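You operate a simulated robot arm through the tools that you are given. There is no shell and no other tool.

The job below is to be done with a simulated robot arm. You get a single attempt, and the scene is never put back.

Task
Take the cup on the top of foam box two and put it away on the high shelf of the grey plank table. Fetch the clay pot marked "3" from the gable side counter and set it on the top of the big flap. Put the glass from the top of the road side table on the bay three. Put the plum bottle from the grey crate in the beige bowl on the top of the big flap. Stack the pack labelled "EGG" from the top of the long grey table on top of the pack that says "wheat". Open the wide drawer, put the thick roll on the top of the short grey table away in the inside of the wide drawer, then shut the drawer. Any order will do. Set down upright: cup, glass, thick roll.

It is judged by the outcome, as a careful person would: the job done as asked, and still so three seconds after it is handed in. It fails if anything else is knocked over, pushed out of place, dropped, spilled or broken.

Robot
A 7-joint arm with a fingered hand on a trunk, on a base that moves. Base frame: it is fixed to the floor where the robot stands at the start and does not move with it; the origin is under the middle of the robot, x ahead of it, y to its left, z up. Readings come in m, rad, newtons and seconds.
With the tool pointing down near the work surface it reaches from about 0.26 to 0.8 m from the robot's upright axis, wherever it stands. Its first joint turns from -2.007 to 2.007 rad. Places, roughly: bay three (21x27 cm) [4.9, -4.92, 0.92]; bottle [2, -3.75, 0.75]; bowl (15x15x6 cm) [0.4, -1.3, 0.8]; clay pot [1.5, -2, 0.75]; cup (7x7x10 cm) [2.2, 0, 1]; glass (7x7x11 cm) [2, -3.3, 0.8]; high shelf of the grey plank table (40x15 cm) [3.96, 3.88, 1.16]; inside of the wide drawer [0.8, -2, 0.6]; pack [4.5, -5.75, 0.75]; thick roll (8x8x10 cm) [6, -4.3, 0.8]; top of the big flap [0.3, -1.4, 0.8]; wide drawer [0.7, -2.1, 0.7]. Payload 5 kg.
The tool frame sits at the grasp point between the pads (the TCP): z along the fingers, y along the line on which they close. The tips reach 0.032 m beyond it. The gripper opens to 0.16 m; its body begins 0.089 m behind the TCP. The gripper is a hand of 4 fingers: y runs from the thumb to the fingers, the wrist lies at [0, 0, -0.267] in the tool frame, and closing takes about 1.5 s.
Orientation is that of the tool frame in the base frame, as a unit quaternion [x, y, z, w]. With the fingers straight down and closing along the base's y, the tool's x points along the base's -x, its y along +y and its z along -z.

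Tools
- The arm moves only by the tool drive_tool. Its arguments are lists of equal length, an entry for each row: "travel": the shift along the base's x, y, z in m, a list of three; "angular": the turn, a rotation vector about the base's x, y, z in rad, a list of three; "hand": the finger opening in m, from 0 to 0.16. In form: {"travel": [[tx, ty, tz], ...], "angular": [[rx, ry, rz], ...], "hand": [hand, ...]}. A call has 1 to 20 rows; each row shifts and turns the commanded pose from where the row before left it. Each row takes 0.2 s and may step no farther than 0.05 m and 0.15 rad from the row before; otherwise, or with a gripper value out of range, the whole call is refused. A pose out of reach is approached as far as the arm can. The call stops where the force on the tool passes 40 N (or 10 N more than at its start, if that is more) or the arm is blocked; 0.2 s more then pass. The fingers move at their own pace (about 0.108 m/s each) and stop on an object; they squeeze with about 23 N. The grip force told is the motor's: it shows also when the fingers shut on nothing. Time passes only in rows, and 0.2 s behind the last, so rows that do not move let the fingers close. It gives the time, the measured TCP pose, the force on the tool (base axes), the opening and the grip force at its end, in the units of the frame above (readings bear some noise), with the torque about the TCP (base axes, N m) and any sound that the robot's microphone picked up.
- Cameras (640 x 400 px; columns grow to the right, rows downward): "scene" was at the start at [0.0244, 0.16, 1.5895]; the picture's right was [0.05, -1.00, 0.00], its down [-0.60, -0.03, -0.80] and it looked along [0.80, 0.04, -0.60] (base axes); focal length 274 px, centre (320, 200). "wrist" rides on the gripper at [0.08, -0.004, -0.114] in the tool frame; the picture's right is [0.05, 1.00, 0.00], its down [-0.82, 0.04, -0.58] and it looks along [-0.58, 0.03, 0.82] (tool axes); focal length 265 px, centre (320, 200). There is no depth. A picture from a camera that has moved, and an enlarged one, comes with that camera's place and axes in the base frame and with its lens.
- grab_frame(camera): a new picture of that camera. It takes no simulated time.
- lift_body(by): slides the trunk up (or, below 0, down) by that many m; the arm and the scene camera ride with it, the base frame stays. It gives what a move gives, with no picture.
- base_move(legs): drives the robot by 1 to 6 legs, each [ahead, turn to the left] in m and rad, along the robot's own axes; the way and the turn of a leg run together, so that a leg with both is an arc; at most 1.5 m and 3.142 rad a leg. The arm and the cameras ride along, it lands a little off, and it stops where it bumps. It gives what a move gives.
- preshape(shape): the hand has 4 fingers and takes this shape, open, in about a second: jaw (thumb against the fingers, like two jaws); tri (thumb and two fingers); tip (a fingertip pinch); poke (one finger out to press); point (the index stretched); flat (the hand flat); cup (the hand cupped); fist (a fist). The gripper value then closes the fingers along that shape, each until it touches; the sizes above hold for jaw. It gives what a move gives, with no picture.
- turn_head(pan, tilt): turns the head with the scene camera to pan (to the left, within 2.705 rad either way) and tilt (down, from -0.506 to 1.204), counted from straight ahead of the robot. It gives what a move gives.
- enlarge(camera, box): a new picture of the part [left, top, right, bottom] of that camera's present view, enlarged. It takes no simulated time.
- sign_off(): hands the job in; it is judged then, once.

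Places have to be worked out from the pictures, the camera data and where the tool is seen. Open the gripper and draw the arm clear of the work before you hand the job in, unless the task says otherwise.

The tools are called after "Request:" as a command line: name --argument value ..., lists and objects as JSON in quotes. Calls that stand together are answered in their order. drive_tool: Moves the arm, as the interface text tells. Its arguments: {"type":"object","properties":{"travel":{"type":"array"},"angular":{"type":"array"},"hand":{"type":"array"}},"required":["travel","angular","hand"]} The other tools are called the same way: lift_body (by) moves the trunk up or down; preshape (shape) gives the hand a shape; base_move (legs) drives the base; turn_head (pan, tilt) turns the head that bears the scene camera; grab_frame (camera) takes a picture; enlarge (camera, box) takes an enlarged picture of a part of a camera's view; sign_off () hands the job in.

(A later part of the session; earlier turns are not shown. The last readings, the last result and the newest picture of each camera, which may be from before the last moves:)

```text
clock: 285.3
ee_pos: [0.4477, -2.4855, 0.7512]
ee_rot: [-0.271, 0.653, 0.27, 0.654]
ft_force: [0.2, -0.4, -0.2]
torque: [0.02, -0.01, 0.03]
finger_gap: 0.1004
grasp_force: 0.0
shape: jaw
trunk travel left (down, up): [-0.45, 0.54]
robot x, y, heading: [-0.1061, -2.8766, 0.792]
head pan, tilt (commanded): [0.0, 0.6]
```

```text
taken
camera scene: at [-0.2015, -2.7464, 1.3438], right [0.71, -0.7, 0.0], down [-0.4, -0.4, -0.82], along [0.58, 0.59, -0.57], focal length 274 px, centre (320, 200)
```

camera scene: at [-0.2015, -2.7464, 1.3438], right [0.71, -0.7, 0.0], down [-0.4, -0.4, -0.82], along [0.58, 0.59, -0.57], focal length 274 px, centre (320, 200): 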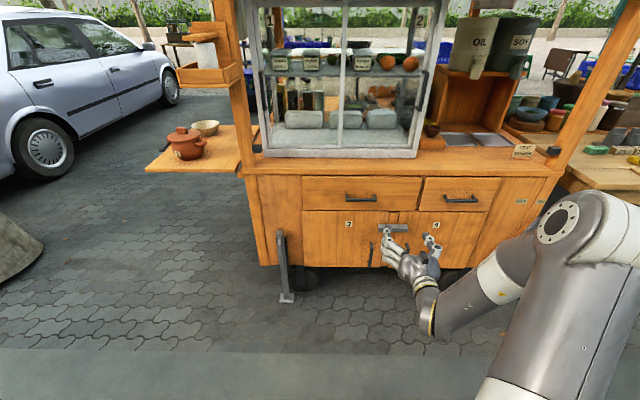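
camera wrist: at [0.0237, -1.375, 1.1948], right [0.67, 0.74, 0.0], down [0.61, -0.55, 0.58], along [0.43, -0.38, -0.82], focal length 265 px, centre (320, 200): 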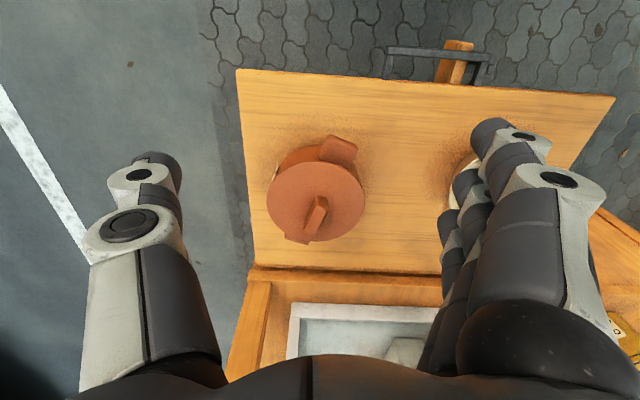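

The hand is horizontal now. I'll roll it 90° so it closes vertically on the bar.

Request:
drive_tool --travel '[[0, 0, 0], [0, 0, 0], [0, 0, 0], [0, 0, 0], [0, 0, 0], [0, 0, 0], [0, 0, 0], [0, 0, 0], [0, 0, 0], [0, 0, 0], [0, 0, 0], [0, 0, 0]]' --angular '[[0.101, 0.101, 0], [0.101, 0.101, 0], [0.101, 0.101, 0], [0.101, 0.101, 0], [0.101, 0.101, 0], [0.101, 0.101, 0], [0.101, 0.101, 0], [0.101, 0.101, 0], [0.101, 0.101, 0], [0.101, 0.101, 0], [0.101, 0.101, 0], [0, 0, 0]]' --hand '[0.1, 0.1, 0.1, 0.1, 0.1, 0.1, 0.1, 0.1, 0.1, 0.1, 0.1, 0.1]'

Request:
grab_frame --camera "scene"

Request:
grab_frame --camera "wrist"

```text
clock: 287.9
ee_pos: [0.4477, -2.4862, 0.7499]
ee_rot: [0.271, 0.654, 0.653, 0.27]
ft_force: [-0.9, 0.5, 0.1]
torque: [0.0, 0.03, 0.02]
finger_gap: 0.1004
grasp_force: 0.1
shape: jaw
trunk travel left (down, up): [-0.45, 0.54]
robot x, y, heading: [-0.1103, -2.8771, 0.791]
head pan, tilt (commanded): [0.0, 0.6]
```

```text
taken
camera scene: at [-0.2017, -2.7464, 1.3438], right [0.71, -0.7, 0.0], down [-0.4, -0.4, -0.83], along [0.58, 0.59, -0.56], focal length 274 px, centre (320, 200)
```

scene: 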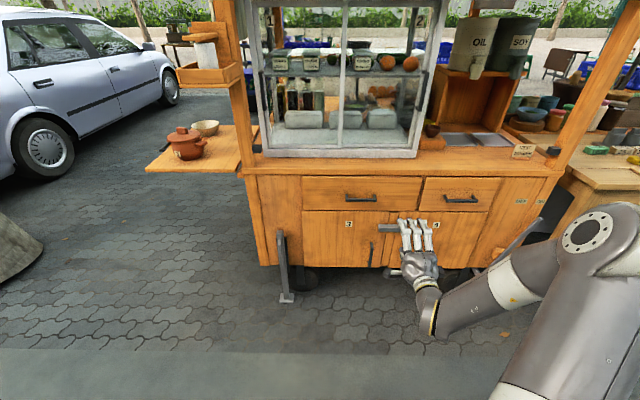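

```text
taken
camera wrist: at [0.3112, -2.5086, 0.7451], right [-0.04, 0.04, 1.0], down [0.17, -0.98, 0.04], along [0.99, 0.17, 0.03], focal length 265 px, centre (320, 200)
```

wrist: 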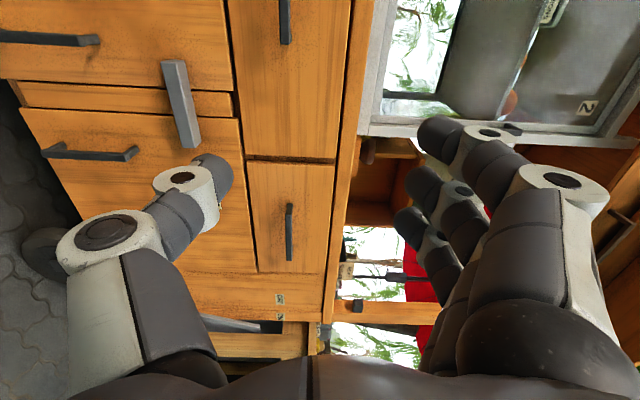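

Both views show the handle. I'll zoom in with the scene camera to refine the wide drawer's handle position.

Request:
enlarge --camera "scene" --box '[310, 165, 430, 245]'

```text
5.00 times, centred on (370, 205) of scene
camera zoom: at [-0.2017, -2.7464, 1.3438], right [0.71, -0.7, 0.0], down [-0.4, -0.4, -0.83], along [0.58, 0.59, -0.56], focal length 1367 px, centre (70, 175)
```

zoom: 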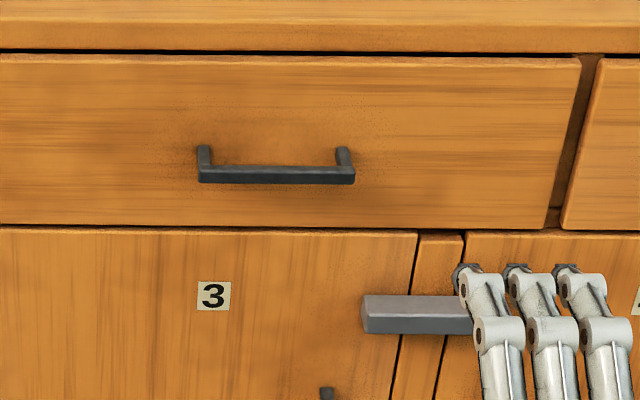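

The bar is at U=1.970, N=-1.132, z=0.693. I'll align the hand sideways and in height, with a 6 cm opening, then creep in with the base.

Request:
drive_tool --travel '[[-0.025, 0.025, -0.019], [-0.025, 0.025, -0.019], [-0.0242, 0.0242, -0.019], [0, 0, 0]]' --angular '[[0, 0, 0], [0, 0, 0], [0, 0, 0], [0, 0, 0]]' --hand '[0.08, 0.07, 0.06, 0.06]'

Request:
base_move --legs '[[0.22, 0]]'

Request:
grab_frame --camera "scene"

Request:
grab_frame --camera "wrist"

```text
clock: 288.9
ee_pos: [0.375, -2.411, 0.6934]
ee_rot: [0.269, 0.655, 0.652, 0.272]
ft_force: [-0.1, -0.1, -0.1]
torque: [-0.02, 0.0, -0.01]
finger_gap: 0.0608
grasp_force: 0.1
shape: jaw
trunk travel left (down, up): [-0.45, 0.54]
robot x, y, heading: [-0.1077, -2.8767, 0.79]
head pan, tilt (commanded): [0.0, 0.6]
```

```text
clock: 290.6
ee_pos: [0.5334, -2.2505, 0.694]
ee_rot: [0.27, 0.654, 0.652, 0.271]
ft_force: [0.7, 0.1, -0.6]
torque: [0.01, 0.03, 0.0]
finger_gap: 0.0606
grasp_force: 0.1
shape: jaw
trunk travel left (down, up): [-0.45, 0.54]
robot x, y, heading: [0.0471, -2.7167, 0.793]
head pan, tilt (commanded): [0.0, 0.6]
```

```text
taken
camera scene: at [-0.0437, -2.5864, 1.3438], right [0.71, -0.7, 0.0], down [-0.4, -0.4, -0.83], along [0.58, 0.59, -0.56], focal length 274 px, centre (320, 200)
```

scene: 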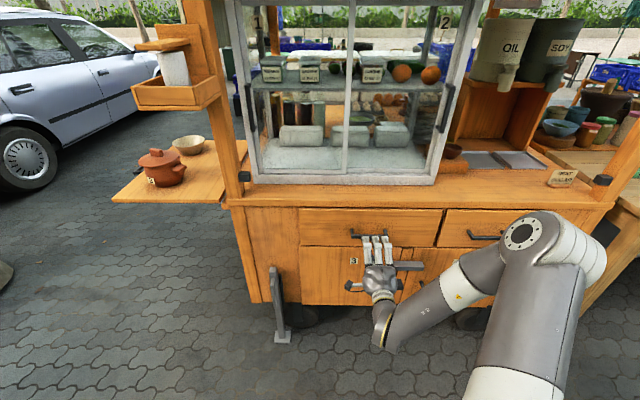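

```text
taken
camera wrist: at [0.3959, -2.2744, 0.6892], right [-0.04, 0.04, 1.0], down [0.17, -0.98, 0.04], along [0.98, 0.17, 0.03], focal length 265 px, centre (320, 200)
```

wrist: 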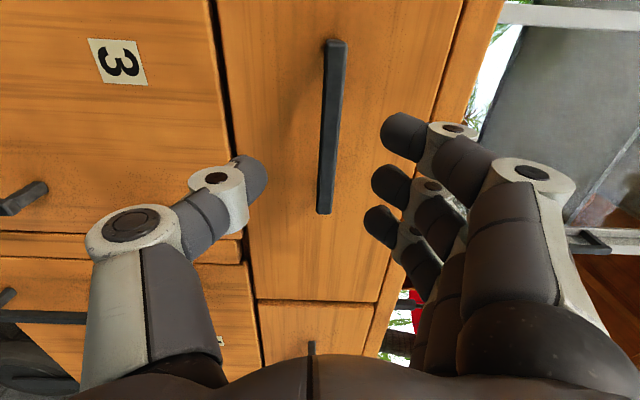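

The bar lies between the thumb and fingers, about 7 mm above centre. I'll raise slightly and move forward 6.5 cm, then close.

Request:
drive_tool --travel '[[0.012, 0.012, 0.006], [0.0155, 0.0155, 0], [0.0155, 0.0155, 0], [0, 0, 0]]' --angular '[[0, 0, 0], [0, 0, 0], [0, 0, 0], [0, 0, 0]]' --hand '[0.06, 0.06, 0.06, 0.06]'

Request:
grab_frame --camera "wrist"

```text
clock: 291.6
ee_pos: [0.5762, -2.2091, 0.6995]
ee_rot: [0.27, 0.654, 0.653, 0.27]
ft_force: [-0.4, 0.7, 0.9]
torque: [0.02, 0.01, 0.01]
finger_gap: 0.0606
grasp_force: 0.0
shape: jaw
trunk travel left (down, up): [-0.45, 0.54]
robot x, y, heading: [0.0523, -2.7107, 0.795]
head pan, tilt (commanded): [0.0, 0.6]
```

```text
taken
camera wrist: at [0.4391, -2.2324, 0.6946], right [-0.04, 0.04, 1.0], down [0.17, -0.98, 0.05], along [0.98, 0.17, 0.03], focal length 265 px, centre (320, 200)
```

wrist: 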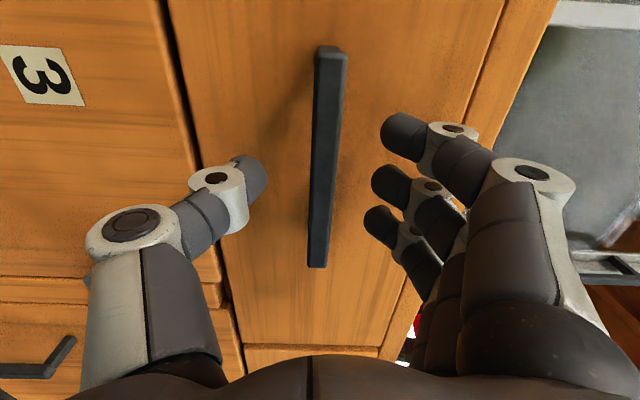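

The bar is centred between thumb and fingers. I'll close on it.

Request:
drive_tool --travel '[[0.004, 0.004, 0], [0, 0, 0], [0, 0, 0], [0, 0, 0], [0, 0, 0]]' --angular '[[0, 0, 0], [0, 0, 0], [0, 0, 0], [0, 0, 0], [0, 0, 0]]' --hand '[0.06, 0.03, 0.0, 0.0, 0.0]'

Request:
grab_frame --camera "wrist"

```text
clock: 292.8
ee_pos: [0.5799, -2.2051, 0.6995]
ee_rot: [0.27, 0.654, 0.653, 0.272]
ft_force: [0.4, 2.8, -2.4]
torque: [-0.02, 0.03, -0.01]
finger_gap: 0.0
grasp_force: 22.9
shape: jaw
trunk travel left (down, up): [-0.45, 0.54]
robot x, y, heading: [0.0499, -2.7156, 0.798]
head pan, tilt (commanded): [0.0, 0.6]
```

```text
taken
camera wrist: at [0.443, -2.2278, 0.6949], right [-0.04, 0.04, 1.0], down [0.17, -0.98, 0.05], along [0.98, 0.17, 0.03], focal length 265 px, centre (320, 200)
```

wrist: 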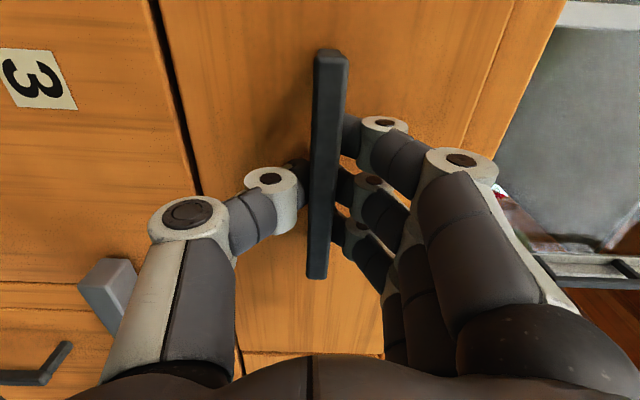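

The fingertips hook behind the bar. I'll pull gently 4 cm first to see that the drawer moves.

Request:
drive_tool --travel '[[-0.007, -0.007, 0], [-0.007, -0.007, 0], [-0.007, -0.007, 0], [-0.007, -0.007, 0], [0, 0, 0]]' --angular '[[0, 0, 0], [0, 0, 0], [0, 0, 0], [0, 0, 0], [0, 0, 0]]' --hand '[0, 0, 0, 0, 0]'

Request:
grab_frame --camera "scene"

```text
clock: 294.0
ee_pos: [0.5522, -2.2313, 0.6996]
ee_rot: [0.27, 0.654, 0.652, 0.271]
ft_force: [1.8, -2.6, -0.1]
torque: [0.0, 0.01, -0.06]
finger_gap: 0.0001
grasp_force: 23.2
shape: jaw
trunk travel left (down, up): [-0.45, 0.54]
robot x, y, heading: [0.0525, -2.7162, 0.792]
head pan, tilt (commanded): [0.0, 0.6]
```

```text
taken
camera scene: at [-0.0434, -2.5863, 1.3438], right [0.71, -0.7, 0.0], down [-0.4, -0.4, -0.82], along [0.58, 0.59, -0.57], focal length 274 px, centre (320, 200)
```

scene: 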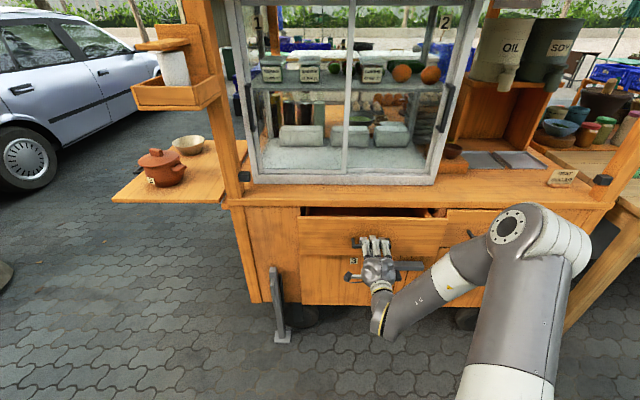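

The drawer slides easily. I'll pull it further with the base.

Request:
base_move --legs '[[-0.16, 0]]'

Request:
grab_frame --camera "scene"

```text
clock: 295.4
ee_pos: [0.4377, -2.3436, 0.7002]
ee_rot: [0.269, 0.654, 0.653, 0.27]
ft_force: [-4.7, 4.8, -3.4]
torque: [-0.02, -0.01, 0.02]
finger_gap: 0.0001
grasp_force: 23.1
shape: jaw
trunk travel left (down, up): [-0.45, 0.54]
robot x, y, heading: [-0.0613, -2.8257, 0.793]
head pan, tilt (commanded): [0.0, 0.6]
```

```text
taken
camera scene: at [-0.1555, -2.699, 1.3437], right [0.71, -0.7, 0.0], down [-0.4, -0.4, -0.82], along [0.58, 0.59, -0.57], focal length 274 px, centre (320, 200)
```

scene: 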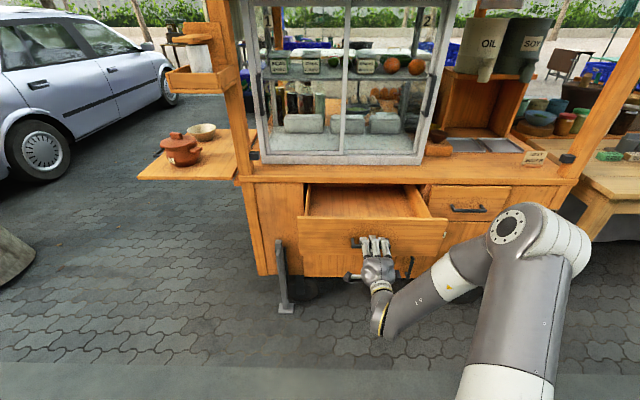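

The drawer is about 0.2 m out and still free. I'll pull it another 9 cm for more room.

Request:
base_move --legs '[[-0.09, 0]]'

Request:
grab_frame --camera "scene"

```text
clock: 296.6
ee_pos: [0.3725, -2.4092, 0.6997]
ee_rot: [0.269, 0.654, 0.653, 0.27]
ft_force: [-9.2, 9.6, -4.1]
torque: [0.0, -0.01, 0.09]
finger_gap: 0.0003
grasp_force: 22.9
shape: jaw
trunk travel left (down, up): [-0.45, 0.54]
robot x, y, heading: [-0.1293, -2.8963, 0.788]
head pan, tilt (commanded): [0.0, 0.6]
```

```text
taken
camera scene: at [-0.2207, -2.7646, 1.3437], right [0.71, -0.7, 0.0], down [-0.4, -0.4, -0.82], along [0.58, 0.59, -0.57], focal length 274 px, centre (320, 200)
```

scene: 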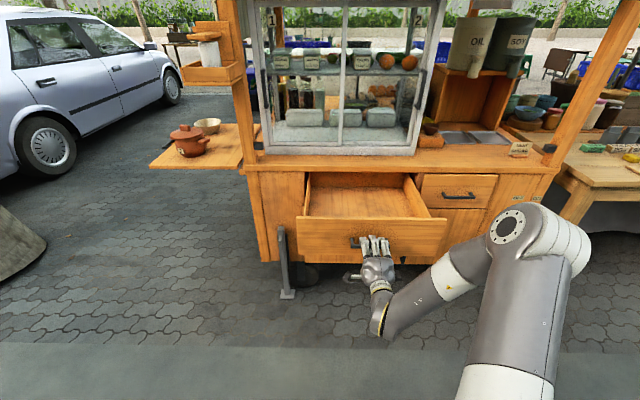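

The drawer is now about 0.29 m out. I'll open the hand and back away from the handle.

Request:
drive_tool --travel '[[0, 0, 0], [0, 0, 0], [0, 0, 0], [0, 0, 0]]' --angular '[[0, 0, 0], [0, 0, 0], [0, 0, 0], [0, 0, 0]]' --hand '[0.04, 0.07, 0.07, 0.07]'

Request:
grab_frame --camera "wrist"

Request:
base_move --legs '[[-0.18, 0]]'

Request:
grab_frame --camera "scene"

```text
clock: 297.6
ee_pos: [0.3735, -2.4092, 0.6999]
ee_rot: [0.269, 0.654, 0.654, 0.269]
ft_force: [0.1, -0.2, 0.4]
torque: [-0.02, 0.03, -0.03]
finger_gap: 0.0692
grasp_force: 0.0
shape: jaw
trunk travel left (down, up): [-0.45, 0.54]
robot x, y, heading: [-0.1259, -2.9003, 0.794]
head pan, tilt (commanded): [0.0, 0.6]
```

```text
taken
camera wrist: at [0.2362, -2.4336, 0.6956], right [-0.04, 0.04, 1.0], down [0.17, -0.98, 0.04], along [0.98, 0.17, 0.03], focal length 265 px, centre (320, 200)
```

wrist: 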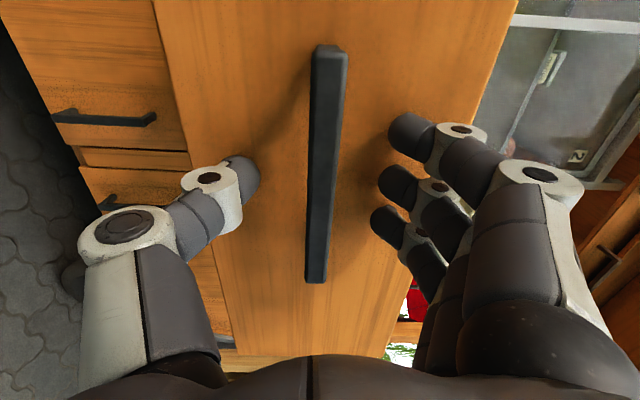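

```text
clock: 299.1
ee_pos: [0.2448, -2.5388, 0.7002]
ee_rot: [0.268, 0.654, 0.654, 0.27]
ft_force: [0.5, -0.6, -0.5]
torque: [0.01, -0.03, 0.02]
finger_gap: 0.0694
grasp_force: 0.3
shape: jaw
trunk travel left (down, up): [-0.45, 0.54]
robot x, y, heading: [-0.2553, -3.027, 0.796]
head pan, tilt (commanded): [0.0, 0.6]
```

```text
taken
camera scene: at [-0.3481, -2.8952, 1.3438], right [0.71, -0.7, 0.0], down [-0.4, -0.4, -0.82], along [0.58, 0.59, -0.57], focal length 274 px, centre (320, 200)
```

scene: 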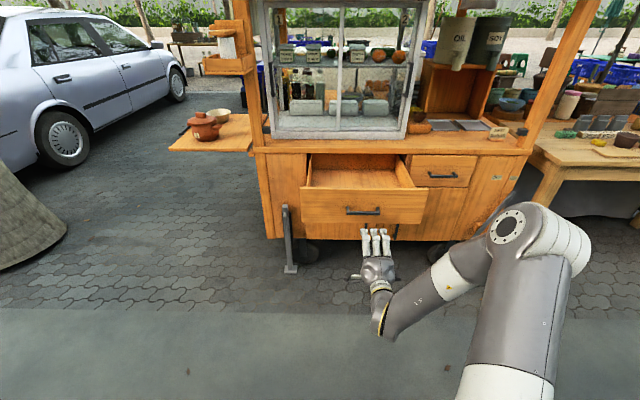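

The drawer stays open with nothing disturbed. I'll bring the hand back to pointing down before going for the bottle.

Request:
drive_tool --travel '[[0, 0, 0], [0, 0, 0], [0, 0, 0], [0, 0, 0], [0, 0, 0], [0, 0, 0], [0, 0, 0], [0, 0, 0], [0, 0, 0], [0, 0, 0], [0, 0, 0]]' --angular '[[-0.101, -0.101, 0], [-0.101, -0.101, 0], [-0.101, -0.101, 0], [-0.101, -0.101, 0], [-0.101, -0.101, 0], [-0.101, -0.101, 0], [-0.101, -0.101, 0], [-0.101, -0.101, 0], [-0.101, -0.101, 0], [-0.101, -0.101, 0], [-0.101, -0.101, 0]]' --hand '[0.1, 0.1, 0.1, 0.1, 0.1, 0.1, 0.1, 0.1, 0.1, 0.1, 0.1]'

Request:
drive_tool --travel '[[0, 0, 0], [0, 0, 0], [0, 0, 0], [0, 0, 0], [0, 0, 0], [0, 0, 0], [0, 0, 0], [0, 0, 0], [0, 0, 0], [0, 0, 0], [0, 0, 0], [0, 0, 0]]' --angular '[[-0.101, 0.101, 0], [-0.101, 0.101, 0], [-0.101, 0.101, 0], [-0.101, 0.101, 0], [-0.101, 0.101, 0], [-0.101, 0.101, 0], [-0.101, 0.101, 0], [-0.101, 0.101, 0], [-0.101, 0.101, 0], [-0.101, 0.101, 0], [-0.101, 0.101, 0], [0, 0, 0]]' --hand '[0.1, 0.1, 0.1, 0.1, 0.1, 0.1, 0.1, 0.1, 0.1, 0.1, 0.1, 0.1]'

Request:
lift_body --by 0.35

Request:
turn_head --pan -0.8 --tilt 0.35

Request:
grab_frame --camera "scene"

```text
clock: 301.5
ee_pos: [0.2455, -2.5386, 0.7001]
ee_rot: [-0.273, 0.654, 0.268, 0.652]
ft_force: [-0.1, 0.4, -0.5]
torque: [-0.01, -0.01, 0.01]
finger_gap: 0.0994
grasp_force: 0.0
shape: jaw
trunk travel left (down, up): [-0.45, 0.54]
robot x, y, heading: [-0.2555, -3.0213, 0.795]
head pan, tilt (commanded): [0.0, 0.6]
```

```text
clock: 304.1
ee_pos: [0.2441, -2.5383, 0.6991]
ee_rot: [-0.384, 0.923, -0.002, -0.004]
ft_force: [0.7, -0.2, 0.0]
torque: [0.0, -0.01, 0.0]
finger_gap: 0.0999
grasp_force: 0.0
shape: jaw
trunk travel left (down, up): [-0.45, 0.54]
robot x, y, heading: [-0.254, -3.0221, 0.792]
head pan, tilt (commanded): [0.0, 0.6]
```

```text
clock: 307.5
ee_pos: [0.2447, -2.5378, 1.0496]
ee_rot: [-0.384, 0.923, -0.002, -0.003]
ft_force: [0.8, -0.4, -0.2]
torque: [0.0, -0.02, 0.0]
finger_gap: 0.0996
grasp_force: 0.0
shape: jaw
trunk travel left (down, up): [-0.8, 0.19]
robot x, y, heading: [-0.2508, -3.0238, 0.79]
head pan, tilt (commanded): [0.0, 0.6]
```

```text
clock: 308.6
ee_pos: [0.2455, -2.538, 1.0509]
ee_rot: [-0.384, 0.923, -0.001, -0.003]
ft_force: [-0.8, 0.2, -0.5]
torque: [0.0, 0.02, -0.06]
finger_gap: 0.0998
grasp_force: 0.1
shape: jaw
trunk travel left (down, up): [-0.8, 0.19]
robot x, y, heading: [-0.2538, -3.0218, 0.792]
head pan, tilt (commanded): [-0.799, 0.351]
```

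```text
taken
camera scene: at [-0.3171, -2.9588, 1.7165], right [0.0, -1.0, 0.0], down [-0.34, 0.0, -0.94], along [0.94, 0.0, -0.34], focal length 274 px, centre (320, 200)
```

scene: 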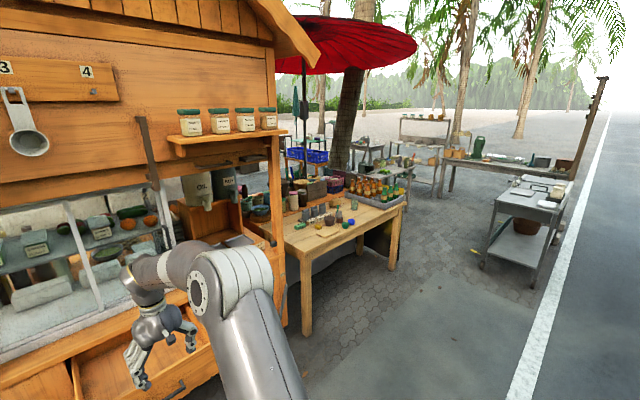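

I have a good overview of the road-side table and the places beyond. I'll zoom in on the crate and the far area.

Request:
enlarge --camera "scene" --box '[250, 160, 420, 270]'

Request:
enlarge --camera "scene" --box '[370, 100, 610, 250]'

```text
3.64 times, centred on (335, 215) of scene
camera zoom: at [-0.3171, -2.9588, 1.7165], right [0.0, -1.0, 0.0], down [-0.34, 0.0, -0.94], along [0.94, 0.0, -0.34], focal length 994 px, centre (266, 146)
```

zoom: 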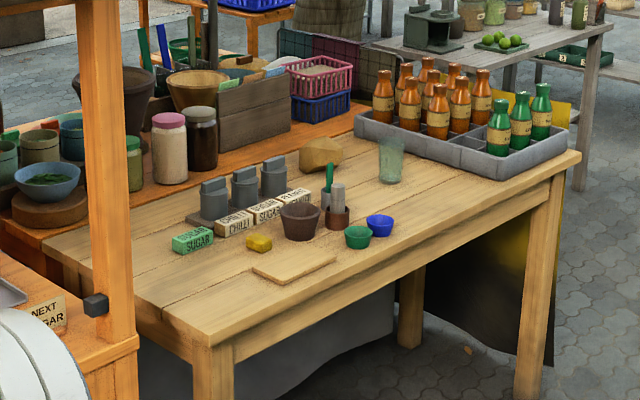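

```text
2.67 times, centred on (490, 175) of scene
camera zoom: at [-0.3171, -2.9588, 1.7165], right [0.0, -1.0, 0.0], down [-0.34, 0.0, -0.94], along [0.94, 0.0, -0.34], focal length 729 px, centre (-133, 267)
```

zoom: 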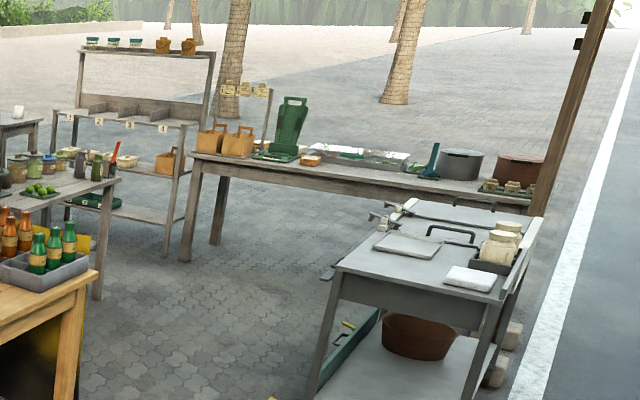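

The glass and crate are clear. I'll zoom in on the bottles to find the "plum" one.

Request:
enlarge --camera "scene" --box '[345, 172, 405, 212]'

```text
10.00 times, centred on (375, 192) of scene
camera zoom: at [-0.3171, -2.9588, 1.7165], right [0.0, -1.0, 0.0], down [-0.34, 0.0, -0.94], along [0.94, 0.0, -0.34], focal length 2735 px, centre (-230, 280)
```

zoom: 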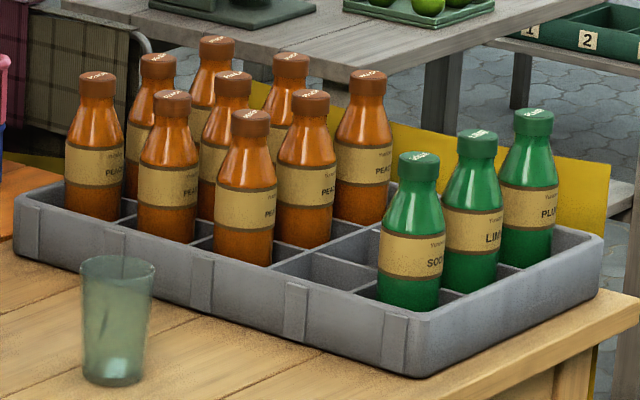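

The labels on the green bottles read soda, lime and plum; the plum one is the farthest, near (2.25,-3.72). I'll draw the arm in and drive along the road side to face the crate.

Request:
drive_tool --travel '[[-0.028, -0.028, 0.02], [-0.028, -0.028, 0.02], [-0.028, -0.028, 0.02], [-0.028, -0.028, 0.02], [-0.028, -0.028, 0.02], [0, 0, 0]]' --angular '[[0, 0, 0], [0, 0, 0], [0, 0, 0], [0, 0, 0], [0, 0, 0], [0, 0, 0]]' --hand '[0.12, 0.12, 0.12, 0.12, 0.12, 0.12]'

Request:
base_move --legs '[[0, -1.577], [1.1, 0], [1.0, 0], [0, 1.571], [0.45, 0]]'

Request:
turn_head --pan 0.0 --tilt 0.5

Request:
grab_frame --camera "scene"

```text
clock: 310.0
ee_pos: [0.1059, -2.6769, 1.1499]
ee_rot: [-0.384, 0.923, -0.002, -0.004]
ft_force: [0.3, 0.9, 0.0]
torque: [-0.01, 0.02, 0.01]
finger_gap: 0.1194
grasp_force: 0.1
shape: jaw
trunk travel left (down, up): [-0.8, 0.19]
robot x, y, heading: [-0.2569, -3.0225, 0.798]
head pan, tilt (commanded): [-0.799, 0.351]
```

```text
clock: 330.5
ee_pos: [1.8986, -3.8668, 1.1509]
ee_rot: [-0.379, 0.925, -0.001, -0.003]
ft_force: [0.1, 0.3, -1.1]
torque: [-0.02, 0.03, 0.0]
finger_gap: 0.1199
grasp_force: 0.1
shape: jaw
trunk travel left (down, up): [-0.8, 0.19]
robot x, y, heading: [1.5335, -4.2133, 0.779]
head pan, tilt (commanded): [-0.799, 0.351]
```

```text
clock: 331.7
ee_pos: [1.8971, -3.8676, 1.1506]
ee_rot: [-0.378, 0.926, -0.001, -0.003]
ft_force: [-1.0, 0.1, -0.2]
torque: [0.01, 0.01, 0.0]
finger_gap: 0.1196
grasp_force: 0.0
shape: jaw
trunk travel left (down, up): [-0.8, 0.19]
robot x, y, heading: [1.5335, -4.2112, 0.783]
head pan, tilt (commanded): [0.0, 0.499]
```

```text
taken
camera scene: at [1.4432, -4.0794, 1.7029], right [0.7, -0.71, 0.0], down [-0.34, -0.34, -0.88], along [0.62, 0.62, -0.48], focal length 274 px, centre (320, 200)
```

scene: 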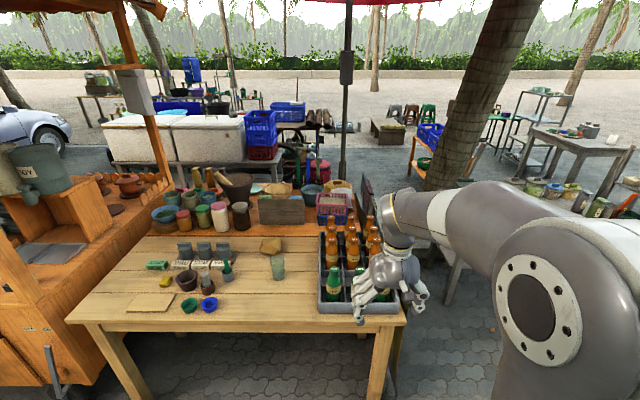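

I'm facing the crate. I'll zoom in on the bottles.

Request:
enlarge --camera "scene" --box '[300, 200, 420, 330]'

Request:
grab_frame --camera "wrist"

```text
3.08 times, centred on (360, 265) of scene
camera zoom: at [1.4432, -4.0794, 1.7029], right [0.7, -0.71, 0.0], down [-0.34, -0.34, -0.88], along [0.62, 0.62, -0.48], focal length 842 px, centre (197, 0)
```

zoom: 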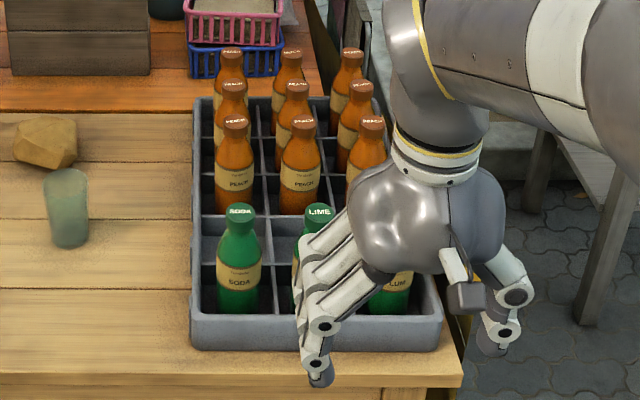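

```text
taken
camera wrist: at [1.8434, -3.9258, 1.2644], right [-0.74, 0.68, 0.0], down [0.56, 0.6, 0.57], along [0.39, 0.42, -0.82], focal length 265 px, centre (320, 200)
```

wrist: 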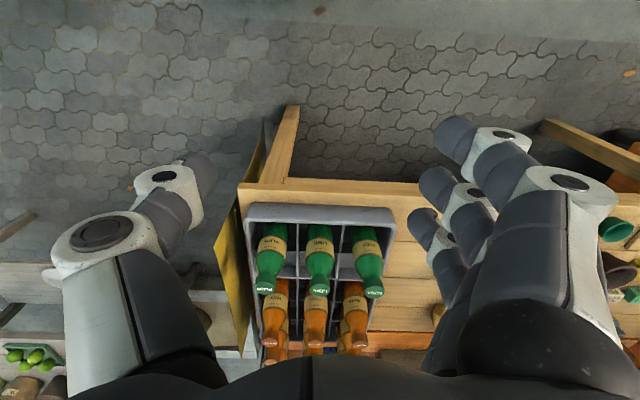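

The PLUM bottle is the front-right green one; by triangulation its cap is at about (2.215,-3.678,0.951). I'll advance 0.28 m with the hand above the caps and rotate it so it closes along the free direction.

Request:
base_move --legs '[[0.28, 0]]'

Request:
drive_tool --travel '[[0.011, 0.001, 0], [0.011, 0.001, 0], [0.011, 0.001, 0], [0.011, 0.001, 0], [0.011, 0.001, 0], [0.011, 0.001, 0], [0.011, 0.001, 0], [0.011, 0.001, 0], [0.011, 0.001, 0], [0.011, 0.001, 0], [0, 0, 0]]' --angular '[[0, 0, -0.14], [0, 0, -0.14], [0, 0, -0.14], [0, 0, -0.14], [0, 0, -0.14], [0, 0, -0.14], [0, 0, -0.14], [0, 0, -0.14], [0, 0, -0.14], [0, 0, -0.14], [0, 0, 0]]' --hand '[0.1, 0.1, 0.1, 0.1, 0.1, 0.1, 0.1, 0.1, 0.1, 0.1, 0.1]'

Request:
grab_frame --camera "wrist"

Request:
grab_frame --camera "scene"

```text
clock: 333.6
ee_pos: [2.0992, -3.6652, 1.1497]
ee_rot: [-0.38, 0.925, -0.001, -0.004]
ft_force: [0.0, -0.8, -0.3]
torque: [-0.03, 0.02, -0.01]
finger_gap: 0.1193
grasp_force: 0.0
shape: jaw
trunk travel left (down, up): [-0.8, 0.19]
robot x, y, heading: [1.7354, -4.0115, 0.785]
head pan, tilt (commanded): [0.0, 0.499]
```

```text
clock: 336.0
ee_pos: [2.209, -3.6566, 1.1501]
ee_rot: [0.306, 0.952, 0.002, -0.004]
ft_force: [-0.6, -0.3, 0.1]
torque: [-0.01, -0.03, -0.06]
finger_gap: 0.1006
grasp_force: 0.0
shape: jaw
trunk travel left (down, up): [-0.8, 0.19]
robot x, y, heading: [1.7336, -4.0108, 0.785]
head pan, tilt (commanded): [0.0, 0.499]
```

```text
taken
camera wrist: at [2.1415, -3.6127, 1.2645], right [0.54, 0.84, 0.0], down [0.69, -0.44, 0.57], along [0.48, -0.31, -0.82], focal length 265 px, centre (320, 200)
```

wrist: 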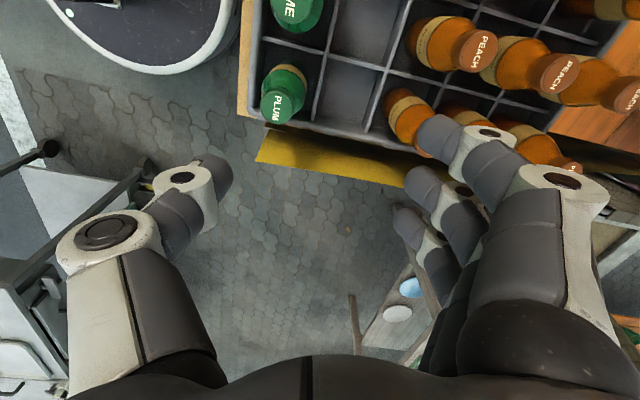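

```text
taken
camera scene: at [1.6444, -3.8787, 1.7029], right [0.71, -0.71, 0.0], down [-0.34, -0.34, -0.88], along [0.62, 0.62, -0.48], focal length 274 px, centre (320, 200)
```

scene: 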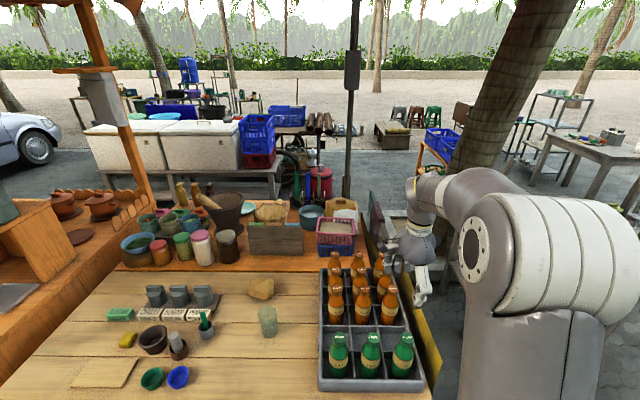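

The PLUM label on the cap is confirmed. I'll enlarge the scene view to cross-check its position.

Request:
enlarge --camera "scene" --box '[310, 310, 440, 400]'

Request:
enlarge --camera "wrist" --box '[240, 40, 360, 160]'

```text
4.44 times, centred on (375, 355) of scene
camera zoom: at [1.6444, -3.8787, 1.7029], right [0.71, -0.71, 0.0], down [-0.34, -0.34, -0.88], along [0.62, 0.62, -0.48], focal length 1216 px, centre (76, -489)
```

zoom: 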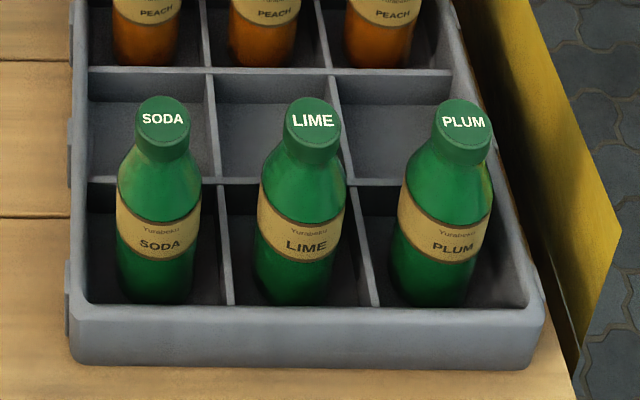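

```text
3.33 times, centred on (300, 100) of wrist
camera zoom: at [2.1415, -3.6127, 1.2645], right [0.54, 0.84, 0.0], down [0.69, -0.44, 0.57], along [0.48, -0.31, -0.82], focal length 885 px, centre (387, 533)
```

zoom: 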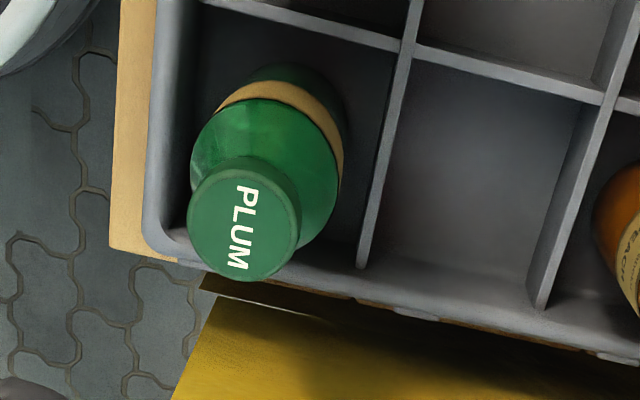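

Cross-checked, the PLUM cap's top centre is at (2.187,-3.698,0.967) and about 37 mm wide. I'll centre over it and descend to just above.

Request:
drive_tool --travel '[[-0.011, -0.0207, 0], [-0.011, -0.0207, 0], [0, 0, -0.03], [0, 0, -0.04], [0, 0, 0]]' --angular '[[0, 0, 0], [0, 0, 0], [0, 0, 0], [0, 0, 0], [0, 0, 0]]' --hand '[0.1, 0.1, 0.1, 0.1, 0.1]'

Request:
grab_frame --camera "wrist"

Request:
grab_frame --camera "scene"

```text
clock: 337.2
ee_pos: [2.1849, -3.6962, 1.082]
ee_rot: [0.305, 0.952, 0.001, -0.003]
ft_force: [-0.2, -1.3, -0.2]
torque: [0.0, 0.0, 0.01]
finger_gap: 0.1002
grasp_force: 0.1
shape: jaw
trunk travel left (down, up): [-0.8, 0.19]
robot x, y, heading: [1.7335, -4.0128, 0.791]
head pan, tilt (commanded): [0.0, 0.499]
```

```text
taken
camera wrist: at [2.1181, -3.6533, 1.1962], right [0.54, 0.84, 0.0], down [0.69, -0.44, 0.57], along [0.48, -0.31, -0.82], focal length 265 px, centre (320, 200)
```

wrist: 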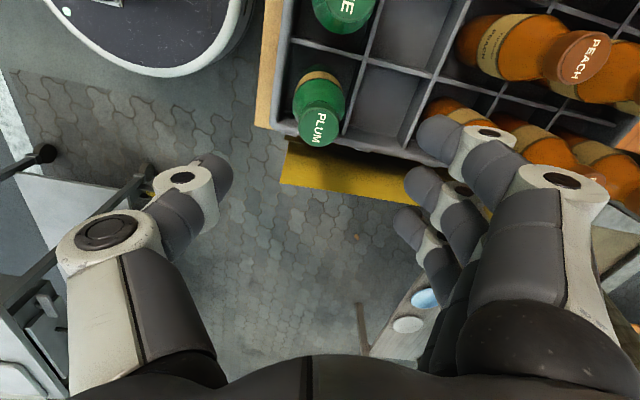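

```text
taken
camera scene: at [1.6443, -3.8788, 1.7029], right [0.71, -0.71, 0.0], down [-0.34, -0.34, -0.88], along [0.62, 0.62, -0.48], focal length 274 px, centre (320, 200)
```

scene: 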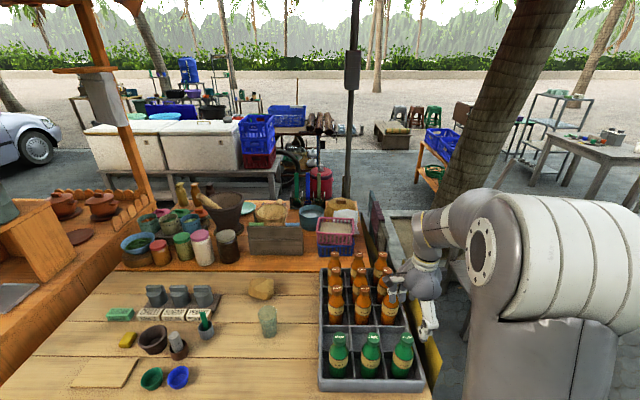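

The cap is centred under the tool. I'll descend to neck height and close.

Request:
drive_tool --travel '[[0, 0, -0.035], [0, 0, -0.035], [0, 0, -0.035], [0, 0, -0.037], [0, 0, 0]]' --angular '[[0, 0, 0], [0, 0, 0], [0, 0, 0], [0, 0, 0], [0, 0, 0]]' --hand '[0.1, 0.1, 0.1, 0.1, 0.1]'

Request:
grab_frame --camera "wrist"

```text
clock: 338.4
ee_pos: [2.1881, -3.6954, 0.9373]
ee_rot: [0.305, 0.952, 0.001, -0.003]
ft_force: [0.4, 0.9, 0.0]
torque: [-0.01, 0.01, 0.03]
finger_gap: 0.1005
grasp_force: 0.0
shape: jaw
trunk travel left (down, up): [-0.8, 0.19]
robot x, y, heading: [1.7374, -4.0099, 0.785]
head pan, tilt (commanded): [0.0, 0.499]
```

```text
taken
camera wrist: at [2.1205, -3.6531, 1.0524], right [0.54, 0.84, 0.0], down [0.69, -0.44, 0.57], along [0.48, -0.31, -0.82], focal length 265 px, centre (320, 200)
```

wrist: 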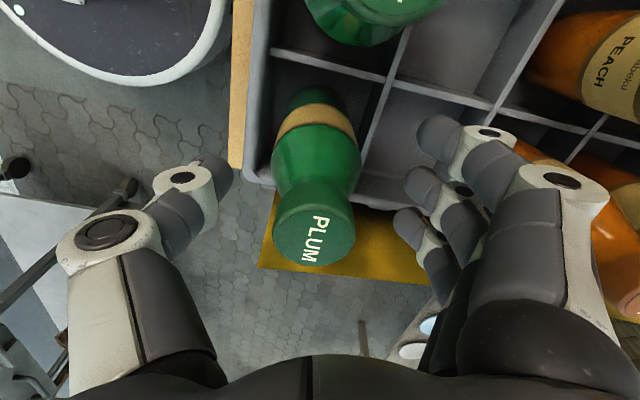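

The cap is centred between the fingers. I'll close on the neck and cap.

Request:
drive_tool --travel '[[0, 0, 0], [0, 0, 0], [0, 0, 0], [0, 0, 0], [0, 0, 0], [0, 0, 0], [0, 0, 0]]' --angular '[[0, 0, 0], [0, 0, 0], [0, 0, 0], [0, 0, 0], [0, 0, 0], [0, 0, 0], [0, 0, 0]]' --hand '[0.07, 0.05, 0.02, 0.0, 0.0, 0.0, 0.0]'

Request:
grab_frame --camera "wrist"

Request:
enlarge --camera "scene" --box '[310, 250, 470, 400]'

```text
clock: 340.0
ee_pos: [2.187, -3.6969, 0.9383]
ee_rot: [0.304, 0.953, 0.001, -0.004]
ft_force: [-0.3, -0.5, 0.5]
torque: [0.09, -0.09, -0.02]
finger_gap: 0.0289
grasp_force: 23.4
shape: jaw
trunk travel left (down, up): [-0.8, 0.19]
robot x, y, heading: [1.7362, -4.013, 0.784]
head pan, tilt (commanded): [0.0, 0.499]
```

```text
taken
camera wrist: at [2.1208, -3.6531, 1.0526], right [0.54, 0.84, 0.0], down [0.69, -0.44, 0.57], along [0.48, -0.31, -0.82], focal length 265 px, centre (320, 200)
```

wrist: 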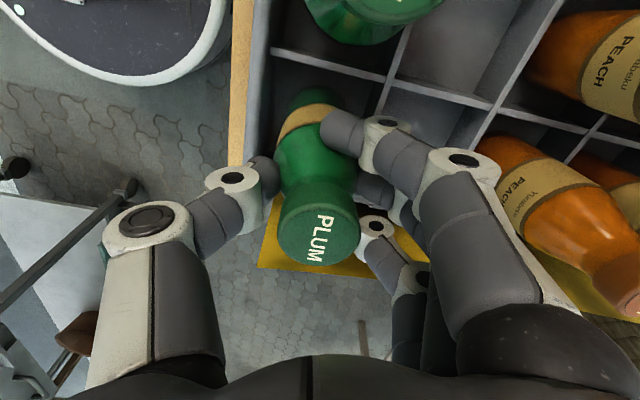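

```text
2.67 times, centred on (390, 325) of scene
camera zoom: at [1.6446, -3.8787, 1.7029], right [0.71, -0.71, 0.0], down [-0.34, -0.34, -0.88], along [0.62, 0.62, -0.48], focal length 729 px, centre (133, -133)
```

zoom: 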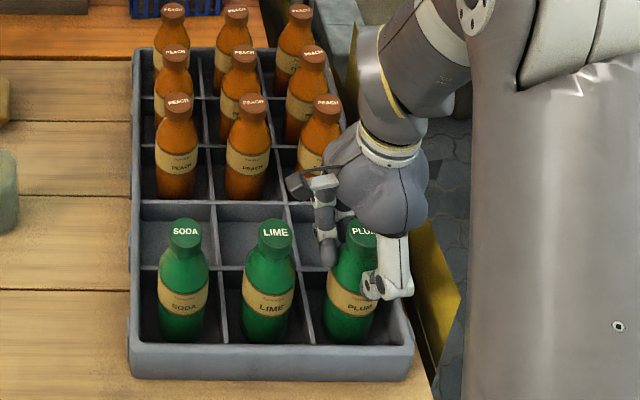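

The grip on the neck holds. I'll lift the bottle straight up out of the crate.

Request:
drive_tool --travel '[[0, 0, 0.01], [0, 0, 0.02], [0, 0, 0.03], [0, 0, 0.03], [0, 0, 0.03], [0, 0, 0.03], [0, 0, 0.03], [0, 0, 0.03], [0, 0, 0]]' --angular '[[0, 0, 0], [0, 0, 0], [0, 0, 0], [0, 0, 0], [0, 0, 0], [0, 0, 0], [0, 0, 0], [0, 0, 0], [0, 0, 0]]' --hand '[0, 0, 0, 0, 0, 0, 0, 0, 0]'

Request:
grab_frame --camera "scene"

Request:
grab_frame --camera "wrist"

```text
clock: 342.0
ee_pos: [2.1868, -3.6976, 1.1475]
ee_rot: [0.305, 0.952, 0.0, -0.003]
ft_force: [-0.1, -0.2, -3.0]
torque: [0.0, -0.02, -0.02]
finger_gap: 0.028
grasp_force: 22.4
shape: jaw
trunk travel left (down, up): [-0.8, 0.19]
robot x, y, heading: [1.7345, -4.0097, 0.79]
head pan, tilt (commanded): [0.0, 0.499]
```

```text
taken
camera scene: at [1.645, -3.8783, 1.7028], right [0.71, -0.71, 0.0], down [-0.34, -0.34, -0.88], along [0.62, 0.62, -0.48], focal length 274 px, centre (320, 200)
```

scene: 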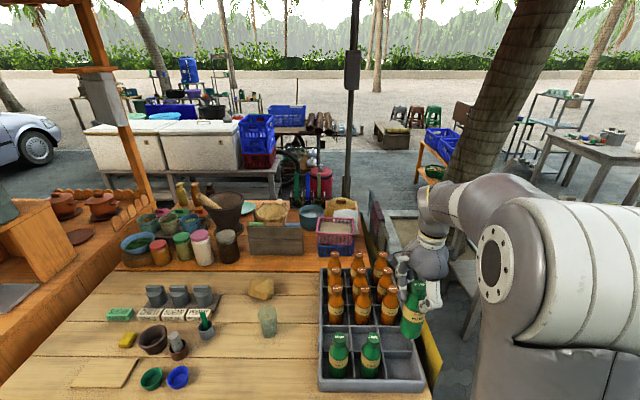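

```text
taken
camera wrist: at [2.1198, -3.6544, 1.2625], right [0.54, 0.84, 0.0], down [0.69, -0.44, 0.57], along [0.48, -0.31, -0.82], focal length 265 px, centre (320, 200)
```

wrist: 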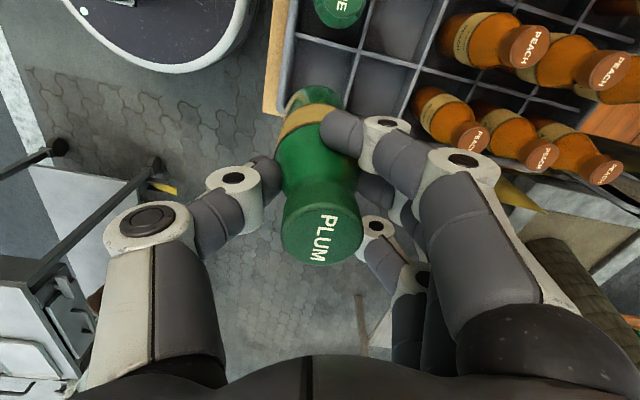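

The PLUM bottle is out cleanly. I'll back off to the road side and drive back toward the flap.

Request:
base_move --legs '[[-0.7, 0], [0, 1.566], [1.2, 0], [1.2, 0], [1.07, 0]]'

Request:
turn_head --pan -0.8 --tilt 0.4

Request:
grab_frame --camera "scene"

```text
clock: 366.1
ee_pos: [-1.4547, -1.5189, 1.1478]
ee_rot: [-0.449, 0.894, -0.002, -0.002]
ft_force: [0.6, -0.1, -5.2]
torque: [0.01, 0.01, 0.0]
finger_gap: 0.0278
grasp_force: 23.0
shape: jaw
trunk travel left (down, up): [-0.8, 0.19]
robot x, y, heading: [-1.148, -1.9761, 2.331]
head pan, tilt (commanded): [0.0, 0.499]
```

```text
clock: 367.3
ee_pos: [-1.4546, -1.5189, 1.1483]
ee_rot: [-0.449, 0.894, -0.002, -0.003]
ft_force: [-0.6, 0.3, -3.4]
torque: [0.01, 0.0, -0.03]
finger_gap: 0.0279
grasp_force: 23.3
shape: jaw
trunk travel left (down, up): [-0.8, 0.19]
robot x, y, heading: [-1.1461, -1.9772, 2.338]
head pan, tilt (commanded): [-0.799, 0.4]
```

```text
taken
camera scene: at [-1.2227, -2.0356, 1.712], right [1.0, -0.03, 0.0], down [-0.01, -0.39, -0.92], along [0.03, 0.92, -0.39], focal length 274 px, centre (320, 200)
```

scene: 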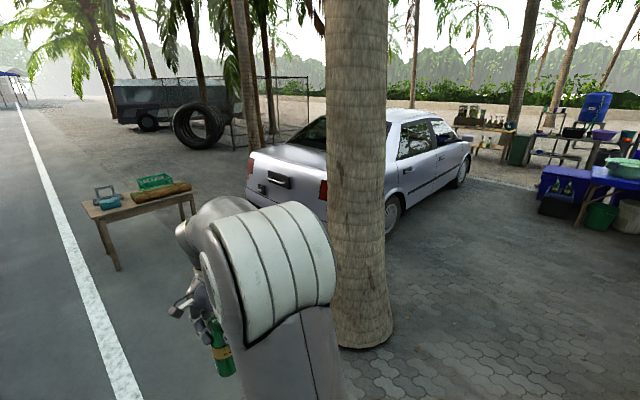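

I'm at the planned corner and the tree is clear of the path. I'll turn and drive up to the flap front.

Request:
base_move --legs '[[0, -1.553], [1.36, 0], [0, -1.571]]'

Request:
turn_head --pan 0.2 --tilt 0.7

Request:
grab_frame --camera "scene"

```text
clock: 381.6
ee_pos: [0.1279, -1.4937, 1.1477]
ee_rot: [0.891, 0.454, 0.003, -0.001]
ft_force: [-0.4, 0.2, -2.7]
torque: [-0.01, -0.02, -0.04]
finger_gap: 0.0273
grasp_force: 22.8
shape: jaw
trunk travel left (down, up): [-0.8, 0.19]
robot x, y, heading: [-0.1822, -1.0396, -0.797]
head pan, tilt (commanded): [-0.799, 0.4]
```

```text
clock: 382.9
ee_pos: [0.1282, -1.4943, 1.147]
ee_rot: [0.891, 0.454, 0.003, -0.002]
ft_force: [0.3, -1.2, -3.7]
torque: [0.01, -0.02, 0.0]
finger_gap: 0.0273
grasp_force: 22.9
shape: jaw
trunk travel left (down, up): [-0.8, 0.19]
robot x, y, heading: [-0.1825, -1.038, -0.79]
head pan, tilt (commanded): [0.201, 0.7]
```

```text
taken
camera scene: at [-0.0433, -0.9359, 1.6852], right [-0.56, -0.83, 0.0], down [-0.53, 0.36, -0.76], along [0.63, -0.43, -0.64], focal length 274 px, centre (320, 200)
```

scene: 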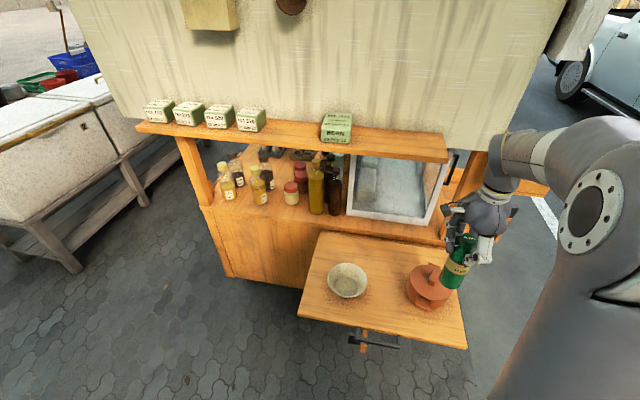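

The bottle is hovering close above the pot, so I'll raise the trunk first and then take a closer look.

Request:
lift_body --by 0.08

Request:
enlarge --camera "scene" --box '[280, 180, 500, 360]'

Request:
grab_frame --camera "wrist"

```text
clock: 384.1
ee_pos: [0.1273, -1.4934, 1.227]
ee_rot: [0.891, 0.454, 0.002, -0.003]
ft_force: [-0.2, 0.4, -4.1]
torque: [0.02, 0.0, 0.02]
finger_gap: 0.0274
grasp_force: 22.6
shape: jaw
trunk travel left (down, up): [-0.88, 0.11]
robot x, y, heading: [-0.1804, -1.0395, -0.79]
head pan, tilt (commanded): [0.201, 0.7]
```

```text
2.22 times, centred on (390, 270) of scene
camera zoom: at [-0.0431, -0.936, 1.7651], right [-0.56, -0.83, 0.0], down [-0.53, 0.36, -0.76], along [0.63, -0.43, -0.64], focal length 608 px, centre (164, 44)
```

zoom: 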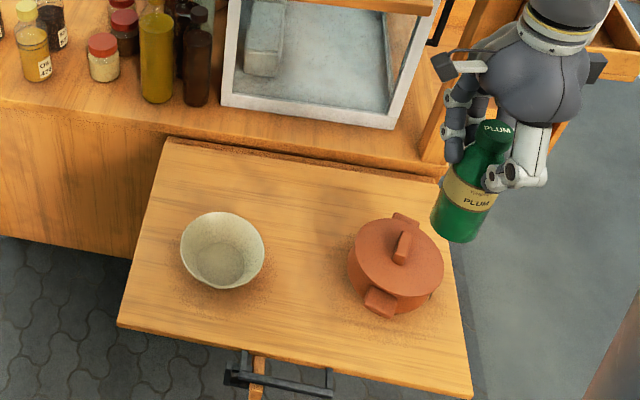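

```text
taken
camera wrist: at [0.1713, -1.4263, 1.3422], right [0.84, -0.55, 0.0], down [-0.45, -0.69, 0.57], along [-0.31, -0.48, -0.82], focal length 265 px, centre (320, 200)
```

wrist: 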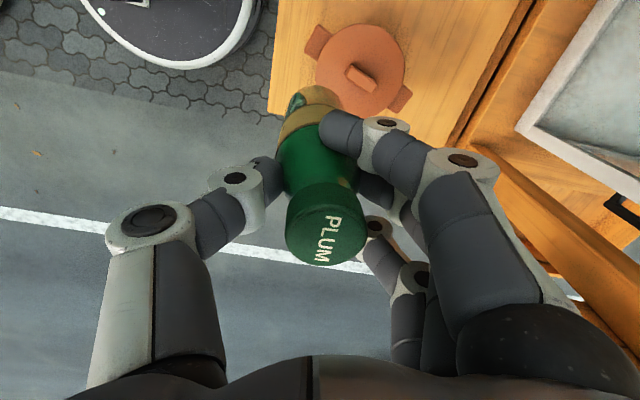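

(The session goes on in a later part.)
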